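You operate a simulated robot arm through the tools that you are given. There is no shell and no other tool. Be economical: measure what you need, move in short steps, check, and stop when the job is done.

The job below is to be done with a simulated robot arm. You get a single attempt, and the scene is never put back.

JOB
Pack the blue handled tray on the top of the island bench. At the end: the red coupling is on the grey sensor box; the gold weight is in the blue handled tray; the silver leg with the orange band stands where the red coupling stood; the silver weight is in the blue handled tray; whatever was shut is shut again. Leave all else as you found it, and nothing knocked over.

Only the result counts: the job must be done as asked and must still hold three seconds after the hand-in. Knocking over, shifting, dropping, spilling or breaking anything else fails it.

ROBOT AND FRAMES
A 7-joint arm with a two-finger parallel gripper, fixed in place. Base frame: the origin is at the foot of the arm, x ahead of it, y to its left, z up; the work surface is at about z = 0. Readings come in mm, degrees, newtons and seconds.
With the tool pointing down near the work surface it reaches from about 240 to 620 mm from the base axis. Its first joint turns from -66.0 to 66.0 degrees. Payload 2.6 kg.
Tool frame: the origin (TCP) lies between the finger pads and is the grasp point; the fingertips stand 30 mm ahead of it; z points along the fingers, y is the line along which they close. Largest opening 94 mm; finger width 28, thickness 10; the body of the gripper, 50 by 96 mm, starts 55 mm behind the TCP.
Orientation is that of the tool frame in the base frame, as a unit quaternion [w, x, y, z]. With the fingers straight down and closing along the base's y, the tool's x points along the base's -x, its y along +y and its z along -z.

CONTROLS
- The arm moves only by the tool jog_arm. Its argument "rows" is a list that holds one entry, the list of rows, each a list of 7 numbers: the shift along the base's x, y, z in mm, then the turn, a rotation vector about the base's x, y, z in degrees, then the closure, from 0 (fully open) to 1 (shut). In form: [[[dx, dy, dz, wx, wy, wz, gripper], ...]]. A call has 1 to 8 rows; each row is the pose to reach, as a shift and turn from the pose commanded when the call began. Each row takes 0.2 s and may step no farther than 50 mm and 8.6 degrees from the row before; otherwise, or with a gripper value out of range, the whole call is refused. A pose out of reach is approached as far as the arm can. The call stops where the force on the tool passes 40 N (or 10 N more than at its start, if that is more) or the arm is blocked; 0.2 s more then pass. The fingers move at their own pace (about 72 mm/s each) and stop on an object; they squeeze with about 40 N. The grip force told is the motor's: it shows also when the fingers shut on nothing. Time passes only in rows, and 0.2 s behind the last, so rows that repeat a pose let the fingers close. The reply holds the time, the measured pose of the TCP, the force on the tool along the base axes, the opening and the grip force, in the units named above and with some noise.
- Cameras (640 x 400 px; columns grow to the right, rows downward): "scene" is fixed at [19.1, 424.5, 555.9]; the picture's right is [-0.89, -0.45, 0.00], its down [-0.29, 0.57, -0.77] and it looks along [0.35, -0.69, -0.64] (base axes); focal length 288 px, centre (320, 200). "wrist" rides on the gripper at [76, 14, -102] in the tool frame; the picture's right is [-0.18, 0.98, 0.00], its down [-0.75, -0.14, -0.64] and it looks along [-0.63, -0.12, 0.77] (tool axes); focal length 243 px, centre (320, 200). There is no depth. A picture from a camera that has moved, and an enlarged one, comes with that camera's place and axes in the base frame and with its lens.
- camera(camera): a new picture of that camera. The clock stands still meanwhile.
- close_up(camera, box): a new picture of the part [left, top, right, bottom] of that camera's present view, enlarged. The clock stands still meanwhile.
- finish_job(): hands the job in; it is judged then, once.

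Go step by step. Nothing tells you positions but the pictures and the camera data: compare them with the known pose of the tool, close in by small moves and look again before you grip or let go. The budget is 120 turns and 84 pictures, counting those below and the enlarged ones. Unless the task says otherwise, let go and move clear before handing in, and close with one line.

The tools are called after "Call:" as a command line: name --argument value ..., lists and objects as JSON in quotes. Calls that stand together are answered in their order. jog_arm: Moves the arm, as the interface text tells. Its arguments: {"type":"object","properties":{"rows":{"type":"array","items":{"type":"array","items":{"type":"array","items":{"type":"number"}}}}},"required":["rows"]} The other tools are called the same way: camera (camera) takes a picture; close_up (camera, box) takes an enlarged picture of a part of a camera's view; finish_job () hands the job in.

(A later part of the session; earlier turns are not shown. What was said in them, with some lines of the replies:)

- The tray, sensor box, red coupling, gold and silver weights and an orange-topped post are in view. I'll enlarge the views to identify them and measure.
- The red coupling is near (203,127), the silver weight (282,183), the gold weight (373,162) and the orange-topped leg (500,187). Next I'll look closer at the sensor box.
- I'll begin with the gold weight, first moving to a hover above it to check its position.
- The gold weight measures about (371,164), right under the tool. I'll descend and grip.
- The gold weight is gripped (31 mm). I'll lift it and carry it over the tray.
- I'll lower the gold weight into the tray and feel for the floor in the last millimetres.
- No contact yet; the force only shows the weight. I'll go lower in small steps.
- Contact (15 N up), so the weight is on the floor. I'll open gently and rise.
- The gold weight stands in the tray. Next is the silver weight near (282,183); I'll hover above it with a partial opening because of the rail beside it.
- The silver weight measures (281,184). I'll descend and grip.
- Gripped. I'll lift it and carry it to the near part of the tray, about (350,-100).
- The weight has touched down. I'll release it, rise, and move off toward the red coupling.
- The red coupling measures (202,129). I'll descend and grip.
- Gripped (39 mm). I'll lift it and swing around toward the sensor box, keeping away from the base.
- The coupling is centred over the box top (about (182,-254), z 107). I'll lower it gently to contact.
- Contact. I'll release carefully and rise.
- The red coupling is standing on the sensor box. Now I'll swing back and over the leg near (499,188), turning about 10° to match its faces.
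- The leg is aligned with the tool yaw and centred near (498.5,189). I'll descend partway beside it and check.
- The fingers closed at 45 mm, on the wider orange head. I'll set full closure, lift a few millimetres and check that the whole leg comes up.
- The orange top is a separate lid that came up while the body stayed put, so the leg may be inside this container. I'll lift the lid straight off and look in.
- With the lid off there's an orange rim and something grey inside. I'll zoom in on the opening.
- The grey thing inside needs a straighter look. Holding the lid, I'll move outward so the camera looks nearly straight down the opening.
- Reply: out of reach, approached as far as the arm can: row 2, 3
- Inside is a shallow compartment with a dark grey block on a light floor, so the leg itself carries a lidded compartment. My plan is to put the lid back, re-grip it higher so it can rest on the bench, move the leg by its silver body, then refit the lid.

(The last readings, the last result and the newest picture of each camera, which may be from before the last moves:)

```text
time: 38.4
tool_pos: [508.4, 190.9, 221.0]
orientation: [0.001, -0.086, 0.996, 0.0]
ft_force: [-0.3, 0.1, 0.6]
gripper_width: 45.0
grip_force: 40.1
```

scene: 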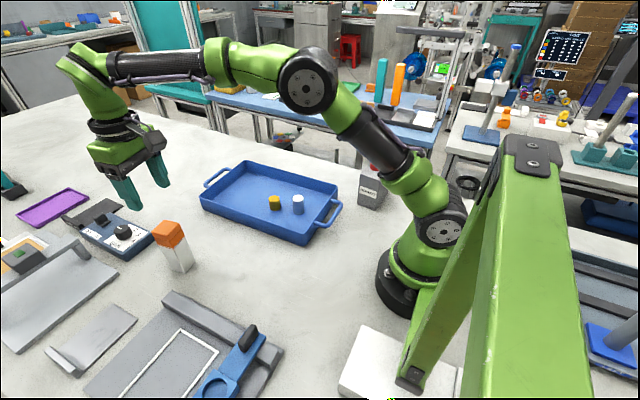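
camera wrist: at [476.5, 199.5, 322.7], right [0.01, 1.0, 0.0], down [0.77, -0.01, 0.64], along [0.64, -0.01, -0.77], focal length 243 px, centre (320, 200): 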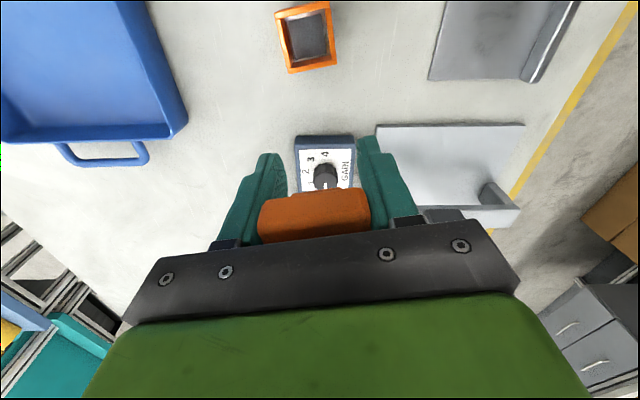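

Call:
jog_arm --rows '[[[-9.5, -3, -50, 0, 0, 0, 1], [-9.5, -3, -90, 0, 0, 0, 1], [-9.5, -3, -90, 0, 0, 0, 1]]]'

Call:
jog_arm --rows '[[[0, 0, 0, 0, 0, 0, 1]]]'

Call:
jog_arm --rows '[[[0, 0, 0, 0, 0, 0, 1]]]'

Call:
jog_arm --rows '[[[0, 0, 0, 0, 0, 0, 1]]]'

Call:
close_up --camera "wrist" --box '[220, 80, 420, 260]'

Call:
close_up --camera "scene" --box '[130, 190, 220, 265]'

```text
refused: row 1 steps farther than a row can; nothing moved
```

```text
time: 38.8
tool_pos: [508.5, 191.3, 221.6]
orientation: [0.0, -0.086, 0.996, 0.001]
ft_force: [-0.1, 1.2, -0.5]
gripper_width: 45.1
grip_force: 40.3
```

```text
time: 39.2
tool_pos: [508.3, 192.0, 220.8]
orientation: [0.0, -0.087, 0.996, 0.0]
ft_force: [0.3, 0.3, -0.2]
gripper_width: 45.1
grip_force: 39.9
```

```text
time: 39.6
tool_pos: [509.5, 191.8, 220.7]
orientation: [-0.001, -0.086, 0.996, 0.0]
ft_force: [0.3, -0.6, -1.3]
gripper_width: 45.4
grip_force: 39.7
```

```text
2.22 times, centred on (320, 170) of wrist
camera zoom: at [432.0, 192.4, 322.7], right [0.01, 1.0, 0.0], down [0.77, -0.01, 0.64], along [0.64, -0.01, -0.77], focal length 539 px, centre (320, 267)
```

zoom: 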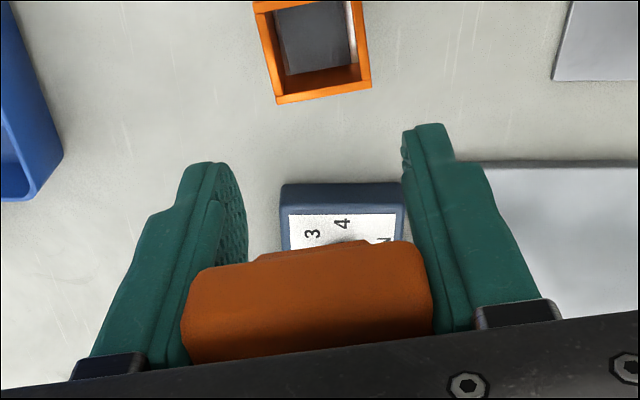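

```text
5.33 times, centred on (175, 228) of scene
camera zoom: at [19.1, 424.5, 555.9], right [-0.89, -0.45, 0.0], down [-0.29, 0.57, -0.77], along [0.35, -0.69, -0.64], focal length 1534 px, centre (1093, 53)
```

zoom: 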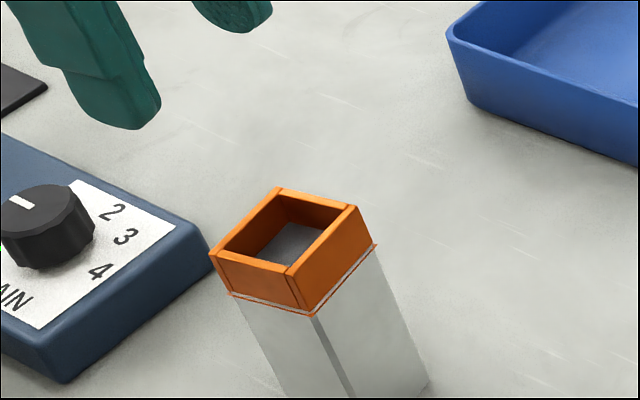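

I'll return over the leg and come down to just above the rim to check the lid's alignment.

Call:
jog_arm --rows '[[[-9.8, -3.6, -40, 0, 0, 0, 1], [-9.8, -3.6, -80, 0, 0, 0, 1], [-9.8, -3.6, -112, 0, 0, 0, 1], [-9.8, -3.6, -112, 0, 0, 0, 1]]]'

Call:
close_up --camera "wrist" --box '[220, 80, 420, 260]'

Call:
close_up --camera "scene" --box '[130, 190, 220, 265]'

```text
time: 40.6
tool_pos: [497.9, 188.5, 109.1]
orientation: [-0.001, -0.087, 0.996, 0.0]
ft_force: [0.2, 0.4, -0.5]
gripper_width: 45.4
grip_force: 40.1
```

```text
2.22 times, centred on (320, 170) of wrist
camera zoom: at [422.2, 189.1, 210.3], right [0.01, 1.0, 0.0], down [0.77, -0.01, 0.64], along [0.64, -0.01, -0.77], focal length 539 px, centre (320, 267)
```

zoom: 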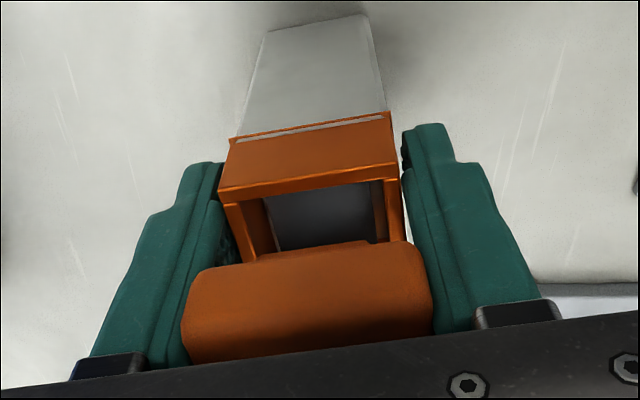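

```text
5.33 times, centred on (175, 228) of scene
camera zoom: at [19.1, 424.5, 555.9], right [-0.89, -0.45, 0.0], down [-0.29, 0.57, -0.77], along [0.35, -0.69, -0.64], focal length 1534 px, centre (1093, 53)
```

zoom: 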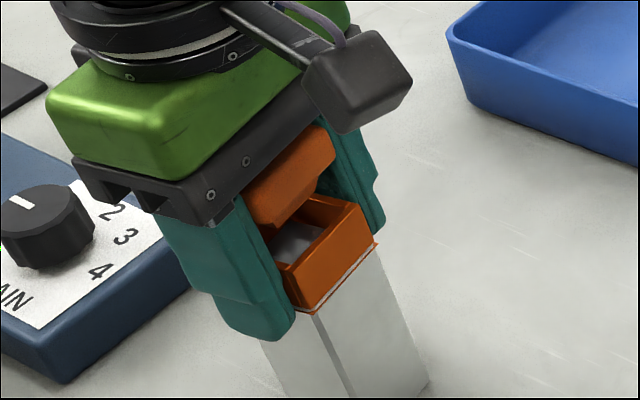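

Call:
jog_arm --rows '[[[0, 0, -12, 0, 0, 0, 1], [0, 0, -18, 0, 0, 0, 1], [0, 0, -21, 0, 0, 0, 1], [0, 0, -21, 0, 0, 0, 1]]]'

Call:
close_up --camera "wrist" --box '[220, 80, 420, 260]'

Call:
close_up --camera "scene" --box '[130, 190, 220, 265]'

```text
time: 41.6
tool_pos: [498.4, 188.1, 87.5]
orientation: [0.0, -0.087, 0.996, -0.001]
ft_force: [0.5, 1.5, 0.7]
gripper_width: 45.2
grip_force: 40.1
```

```text
2.22 times, centred on (320, 170) of wrist
camera zoom: at [422.1, 189.1, 189.8], right [0.01, 1.0, 0.0], down [0.77, -0.01, 0.64], along [0.64, -0.01, -0.77], focal length 539 px, centre (320, 267)
```

zoom: 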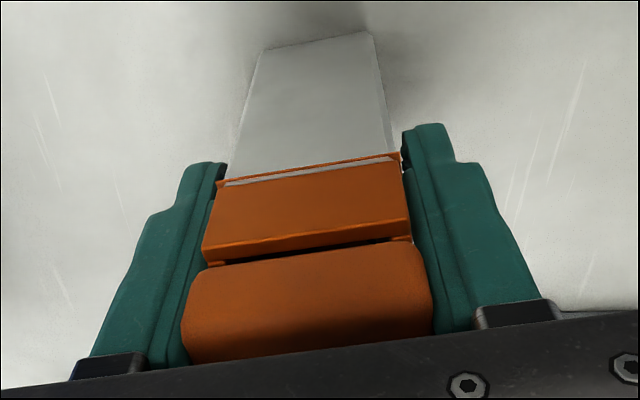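

```text
5.33 times, centred on (175, 228) of scene
camera zoom: at [19.1, 424.5, 555.9], right [-0.89, -0.45, 0.0], down [-0.29, 0.57, -0.77], along [0.35, -0.69, -0.64], focal length 1534 px, centre (1093, 53)
```

zoom: 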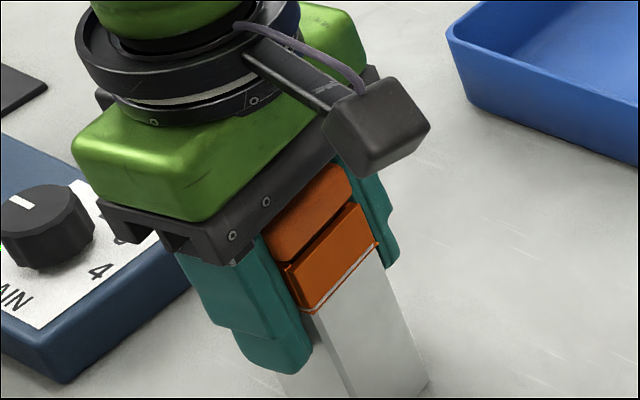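

Call:
jog_arm --rows '[[[0, 0, -1, 0, 0, 0, 1], [0, 0, -2, 0, 0, 0, 1], [0, 0, -3, 0, 0, 0, 1], [0, 0, -3, 0, 0, 0, 1]]]'

```text
time: 42.6
tool_pos: [496.9, 187.4, 85.3]
orientation: [0.0, -0.087, 0.996, 0.0]
ft_force: [-0.3, -0.1, 0.0]
gripper_width: 45.3
grip_force: 40.3
```

Call:
jog_arm --rows '[[[0, 0, -1, 0, 0, 0, 1], [0, 0, -1.5, 0, 0, 0, 1], [0, 0, -1.5, 0, 0, 0, 1]]]'

Call:
close_up --camera "scene" --box '[130, 190, 220, 265]'

```text
time: 43.4
tool_pos: [498.1, 189.3, 84.1]
orientation: [-0.001, -0.087, 0.996, 0.001]
ft_force: [0.0, 1.3, 2.9]
gripper_width: 45.0
grip_force: 40.3
```

```text
5.33 times, centred on (175, 228) of scene
camera zoom: at [19.1, 424.5, 555.9], right [-0.89, -0.45, 0.0], down [-0.29, 0.57, -0.77], along [0.35, -0.69, -0.64], focal length 1534 px, centre (1093, 53)
```

zoom: 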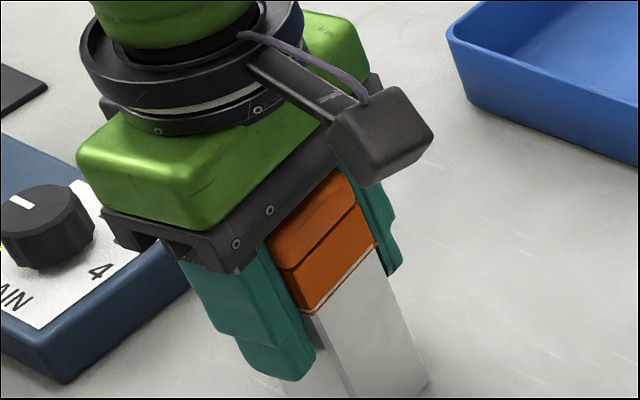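

The lid is seated. I'll open slightly, rise so only the fingertips hold the lid (TCP about 142), then re-grip.

Call:
jog_arm --rows '[[[0, 0, 0.5, 0, 0, 0, 0.42], [0, 0, 0.5, 0, 0, 0, 0.4], [0, 0, 0.5, 0, 0, 0, 0.4], [0, 0, 30, 0, 0, 0, 0.4], [0, 0, 57, 0, 0, 0, 0.4], [0, 0, 57, 0, 0, 0, 0.4]]]'

Call:
close_up --camera "scene" --box '[130, 190, 220, 265]'

Call:
close_up --camera "wrist" --box '[220, 80, 420, 260]'

```text
time: 44.8
tool_pos: [498.3, 187.2, 141.6]
orientation: [0.0, -0.088, 0.996, 0.0]
ft_force: [-0.6, 0.4, 0.3]
gripper_width: 56.3
grip_force: 0.1
```

```text
5.33 times, centred on (175, 228) of scene
camera zoom: at [19.1, 424.5, 555.9], right [-0.89, -0.45, 0.0], down [-0.29, 0.57, -0.77], along [0.35, -0.69, -0.64], focal length 1534 px, centre (1093, 53)
```

zoom: 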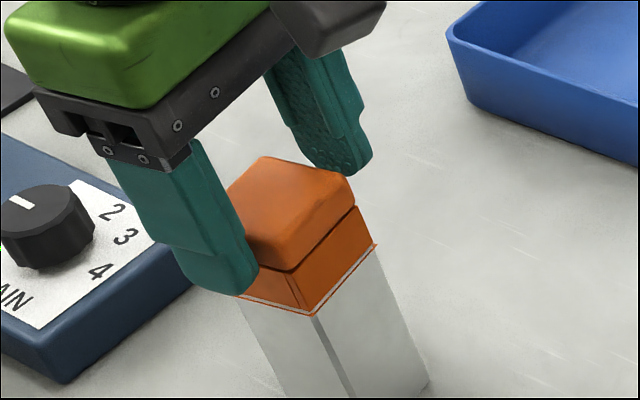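

```text
2.22 times, centred on (320, 170) of wrist
camera zoom: at [421.8, 188.5, 243.1], right [0.01, 1.0, 0.0], down [0.77, -0.01, 0.64], along [0.64, -0.01, -0.77], focal length 539 px, centre (320, 267)
```

zoom: 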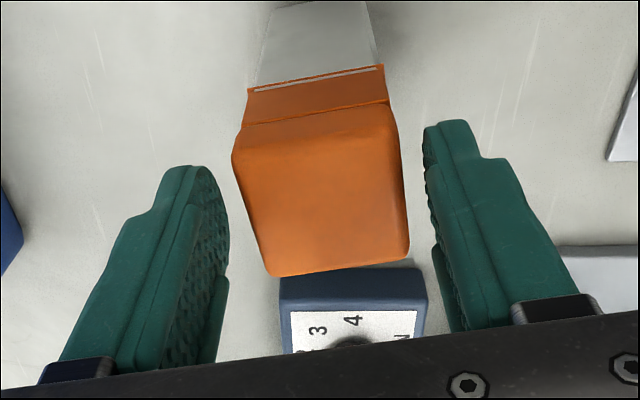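

Call:
jog_arm --rows '[[[0, 0, 0, 0, 0, 0, 0.5], [0, 0, 0, 0, 0, 0, 0.7], [0, 0, 0, 0, 0, 0, 1], [0, 0, 0, 0, 0, 0, 1], [0, 0, 10, 0, 0, 0, 1], [0, 0, 30, 0, 0, 0, 1], [0, 0, 30, 0, 0, 0, 1]]]'

Call:
close_up --camera "scene" --box '[130, 170, 220, 265]'

```text
time: 46.4
tool_pos: [498.7, 187.7, 169.8]
orientation: [0.001, -0.088, 0.996, 0.0]
ft_force: [0.1, 0.1, -2.8]
gripper_width: 40.6
grip_force: 40.1
```

```text
4.21 times, centred on (175, 218) of scene
camera zoom: at [19.1, 424.5, 555.9], right [-0.89, -0.45, 0.0], down [-0.29, 0.57, -0.77], along [0.35, -0.69, -0.64], focal length 1211 px, centre (930, 126)
```

zoom: 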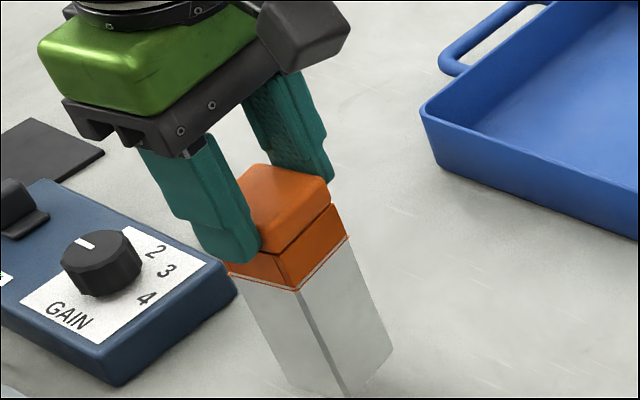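

The fingertips caught the rim below the lid (40.6 mm), and the whole leg came up with its lid still on. That's better than my plan, so I'll carry it gently to where the coupling stood.

Call:
jog_arm --rows '[[[0, 0, 8, 0, 0, 0, 1], [-10, -2, 16, 0, 0, 0, 1], [-28, -6, 20, 0, 0, 0, 1], [-50, -10, 20, 0, 0, 0, 1], [-74, -14, 20, 0, 0, 0, 1], [-98, -19, 20, 0, 0, 0, 1], [-118, -23, 20, 0, 0, 0, 1], [-130, -25, 20, 0, 0, 0, 1]]]'

Call:
close_up --camera "scene" --box '[150, 160, 310, 280]'

```text
time: 48.2
tool_pos: [368.1, 163.8, 189.8]
orientation: [0.0, -0.087, 0.996, 0.0]
ft_force: [0.4, -0.2, -2.5]
gripper_width: 40.7
grip_force: 39.5
```

```text
3.33 times, centred on (230, 220) of scene
camera zoom: at [19.1, 424.5, 555.9], right [-0.89, -0.45, 0.0], down [-0.29, 0.57, -0.77], along [0.35, -0.69, -0.64], focal length 958 px, centre (620, 133)
```

zoom: 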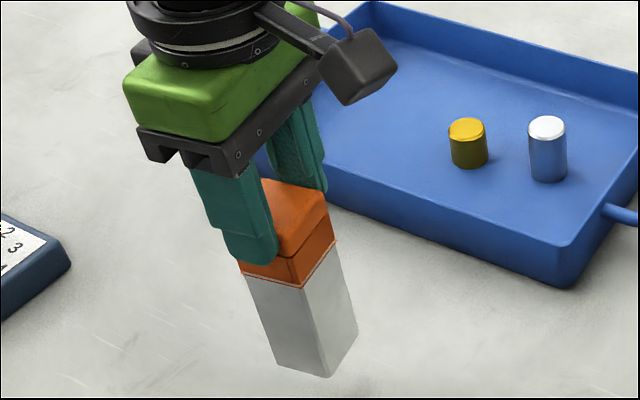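

Call:
jog_arm --rows '[[[-10, -2, 0, 0, 0, 0, 1], [-32, -6, 0, 0, 0, 0, 1], [-58, -12, 0, 0, 0, 0, 1], [-86, -18, 0, 0, 0, 0, 1], [-114, -24, 0, 0, 0, 0, 1], [-140, -29, 0, 0, 0, 0, 1], [-158, -32, 0, 0, 0, 0, 1], [-166.5, -34, 0, 0, 0, 0, 1]]]'

Call:
jog_arm --rows '[[[0, 0, -12, 0, 0, 0, 1], [0, 0, -28, 0, 0, 0, 1], [0, 0, -38, 0, 0, 0, 1], [0, 0, -41, 0, 0, 0, 1], [0, 0, -41, 0, 0, 0, 1]]]'

Call:
close_up --camera "scene" --box '[240, 200, 370, 310]'

Call:
camera --camera "wrist"

```text
time: 50.0
tool_pos: [200.6, 128.8, 190.7]
orientation: [0.0, -0.088, 0.996, 0.0]
ft_force: [0.6, 0.0, -3.5]
gripper_width: 40.4
grip_force: 40.0
```

```text
time: 51.2
tool_pos: [201.4, 129.7, 149.6]
orientation: [0.0, -0.086, 0.996, -0.001]
ft_force: [-0.2, 0.3, -3.2]
gripper_width: 40.6
grip_force: 40.0
```

```text
3.64 times, centred on (305, 255) of scene
camera zoom: at [19.1, 424.5, 555.9], right [-0.89, -0.45, 0.0], down [-0.29, 0.57, -0.77], along [0.35, -0.69, -0.64], focal length 1046 px, centre (374, 0)
```

zoom: 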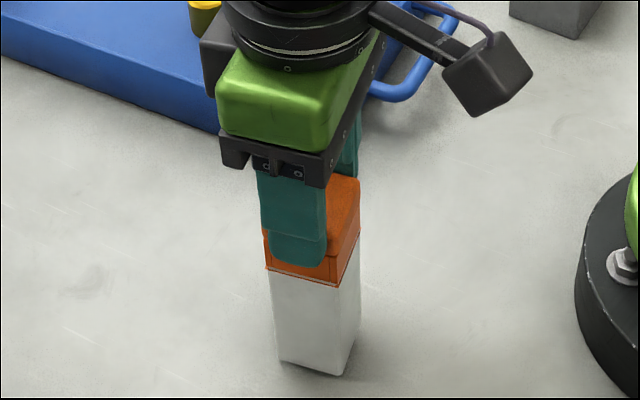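

```text
27 pictures are left
camera wrist: at [125.1, 130.3, 251.8], right [0.01, 1.0, 0.0], down [0.77, -0.01, 0.64], along [0.64, -0.01, -0.77], focal length 243 px, centre (320, 200)
```

wrist: 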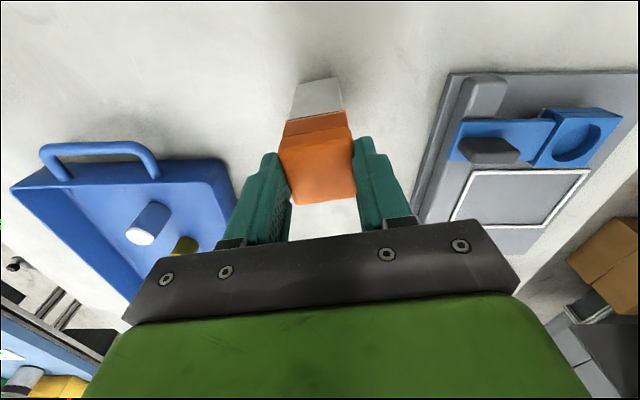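

The leg is upright over the coupling's old spot, within about 2 mm. I'll lower it gently to contact.

Call:
jog_arm --rows '[[[-1, 0.5, -2, 0, 0, 0, 1], [-1, 0.5, -4, 0, 0, 0, 1], [-1, 0.5, -6, 0, 0, 0, 1], [-1, 0.5, -6, 0, 0, 0, 1]]]'

```text
time: 52.2
tool_pos: [200.9, 128.9, 144.1]
orientation: [0.0, -0.086, 0.996, 0.0]
ft_force: [0.4, 0.9, -2.7]
gripper_width: 40.7
grip_force: 39.4
```

Call:
jog_arm --rows '[[[0, 0, -1, 0, 0, 0, 1], [0, 0, -1.5, 0, 0, 0, 1], [0, 0, -1.5, 0, 0, 0, 1]]]'

```text
time: 53.0
tool_pos: [200.7, 128.8, 141.6]
orientation: [0.0, -0.086, 0.996, 0.0]
ft_force: [1.1, 0.4, -2.6]
gripper_width: 40.6
grip_force: 39.8
```

Call:
jog_arm --rows '[[[0, 0, -0.8, 0, 0, 0, 1], [0, 0, -1.2, 0, 0, 0, 1], [0, 0, -1.2, 0, 0, 0, 1]]]'

Call:
close_up --camera "scene" --box '[260, 220, 360, 310]'

```text
time: 53.8
tool_pos: [201.3, 128.8, 141.2]
orientation: [-0.001, -0.087, 0.996, 0.001]
ft_force: [-0.3, -0.3, 0.6]
gripper_width: 40.9
grip_force: 40.1
```

```text
4.44 times, centred on (310, 265) of scene
camera zoom: at [19.1, 424.5, 555.9], right [-0.89, -0.45, 0.0], down [-0.29, 0.57, -0.77], along [0.35, -0.69, -0.64], focal length 1278 px, centre (364, -89)
```

zoom: 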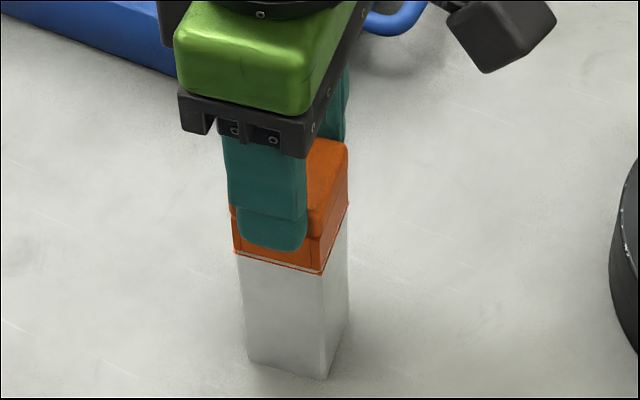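

It's touching down; half a millimetre more and I'll release slowly.

Call:
jog_arm --rows '[[[0, 0, -0.5, 0, 0, 0, 1], [0, 0, -0.5, 0, 0, 0, 0.55], [0, 0, -0.5, 0, 0, 0, 0.5], [0, 0, -0.5, 0, 0, 0, 0.4], [0, 0, -0.5, 0, 0, 0, 0.4], [0, 0, 20, 0, 0, 0, 0.35], [0, 0, 60, 0, 0, 0, 0.35], [0, 0, 90, 0, 0, 0, 0.35]]]'

Call:
close_up --camera "scene" --box '[250, 200, 370, 310]'

Call:
camera --camera "wrist"

```text
time: 55.6
tool_pos: [200.8, 130.1, 231.7]
orientation: [0.0, -0.086, 0.996, 0.0]
ft_force: [-0.4, -0.2, -0.6]
gripper_width: 61.2
grip_force: 0.1
```

```text
3.64 times, centred on (310, 255) of scene
camera zoom: at [19.1, 424.5, 555.9], right [-0.89, -0.45, 0.0], down [-0.29, 0.57, -0.77], along [0.35, -0.69, -0.64], focal length 1046 px, centre (356, 0)
```

zoom: 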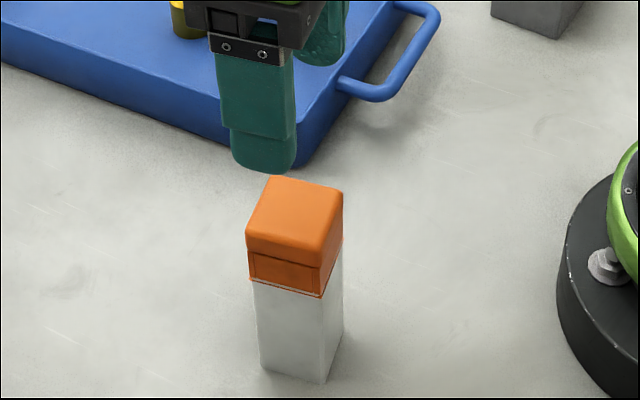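

```text
24 pictures are left
camera wrist: at [124.6, 130.4, 333.4], right [0.01, 1.0, 0.0], down [0.77, -0.01, 0.64], along [0.64, -0.01, -0.77], focal length 243 px, centre (320, 200)
```

wrist: 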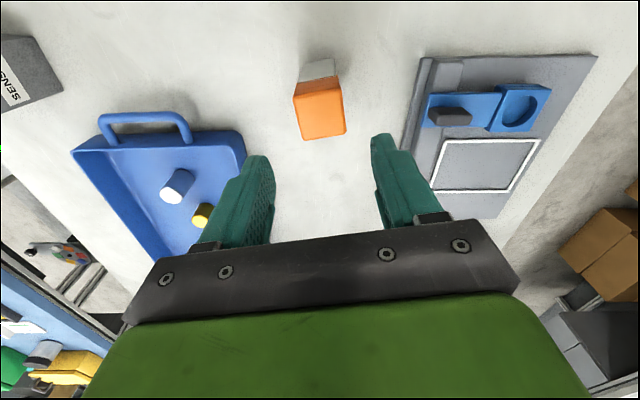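

Call:
close_up --camera "scene" --box '[305, 240, 355, 310]'

Call:
camera --camera "scene"

```text
5.71 times, centred on (330, 275) of scene
camera zoom: at [19.1, 424.5, 555.9], right [-0.89, -0.45, 0.0], down [-0.29, 0.57, -0.77], along [0.35, -0.69, -0.64], focal length 1643 px, centre (263, -229)
```

zoom: 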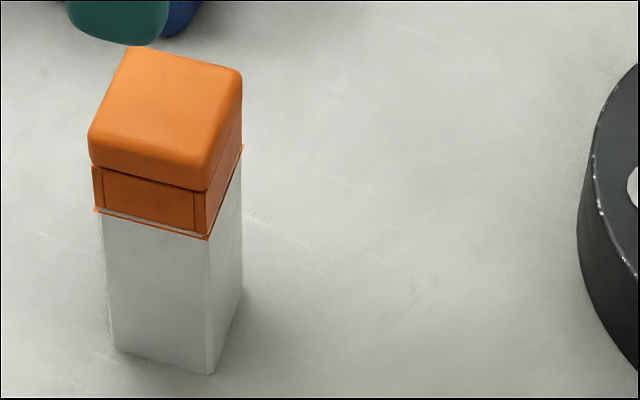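

```text
22 pictures are left
```

scene: 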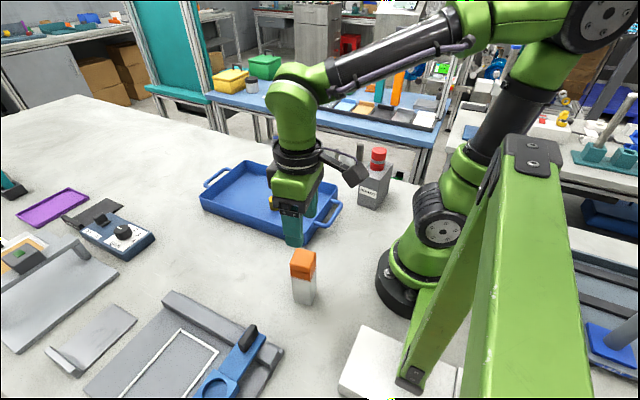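

The gold and silver weights stand in the tray, the red coupling is on the sensor box, and the leg stands on the coupling's old spot with its lid seated. The gripper is clear, so I'm handing in.

Call:
finish_job

```text
The job is handed in.
```

I finished the job and handed it in; the hand-in did not return a result. The gold and silver weights are in the blue tray, and the red coupling is on the sensor box. The orange-banded leg stands where the coupling stood, within about 2–3 mm by the pictures. Its orange top is a loose lid, which I lifted off by accident and put back on.
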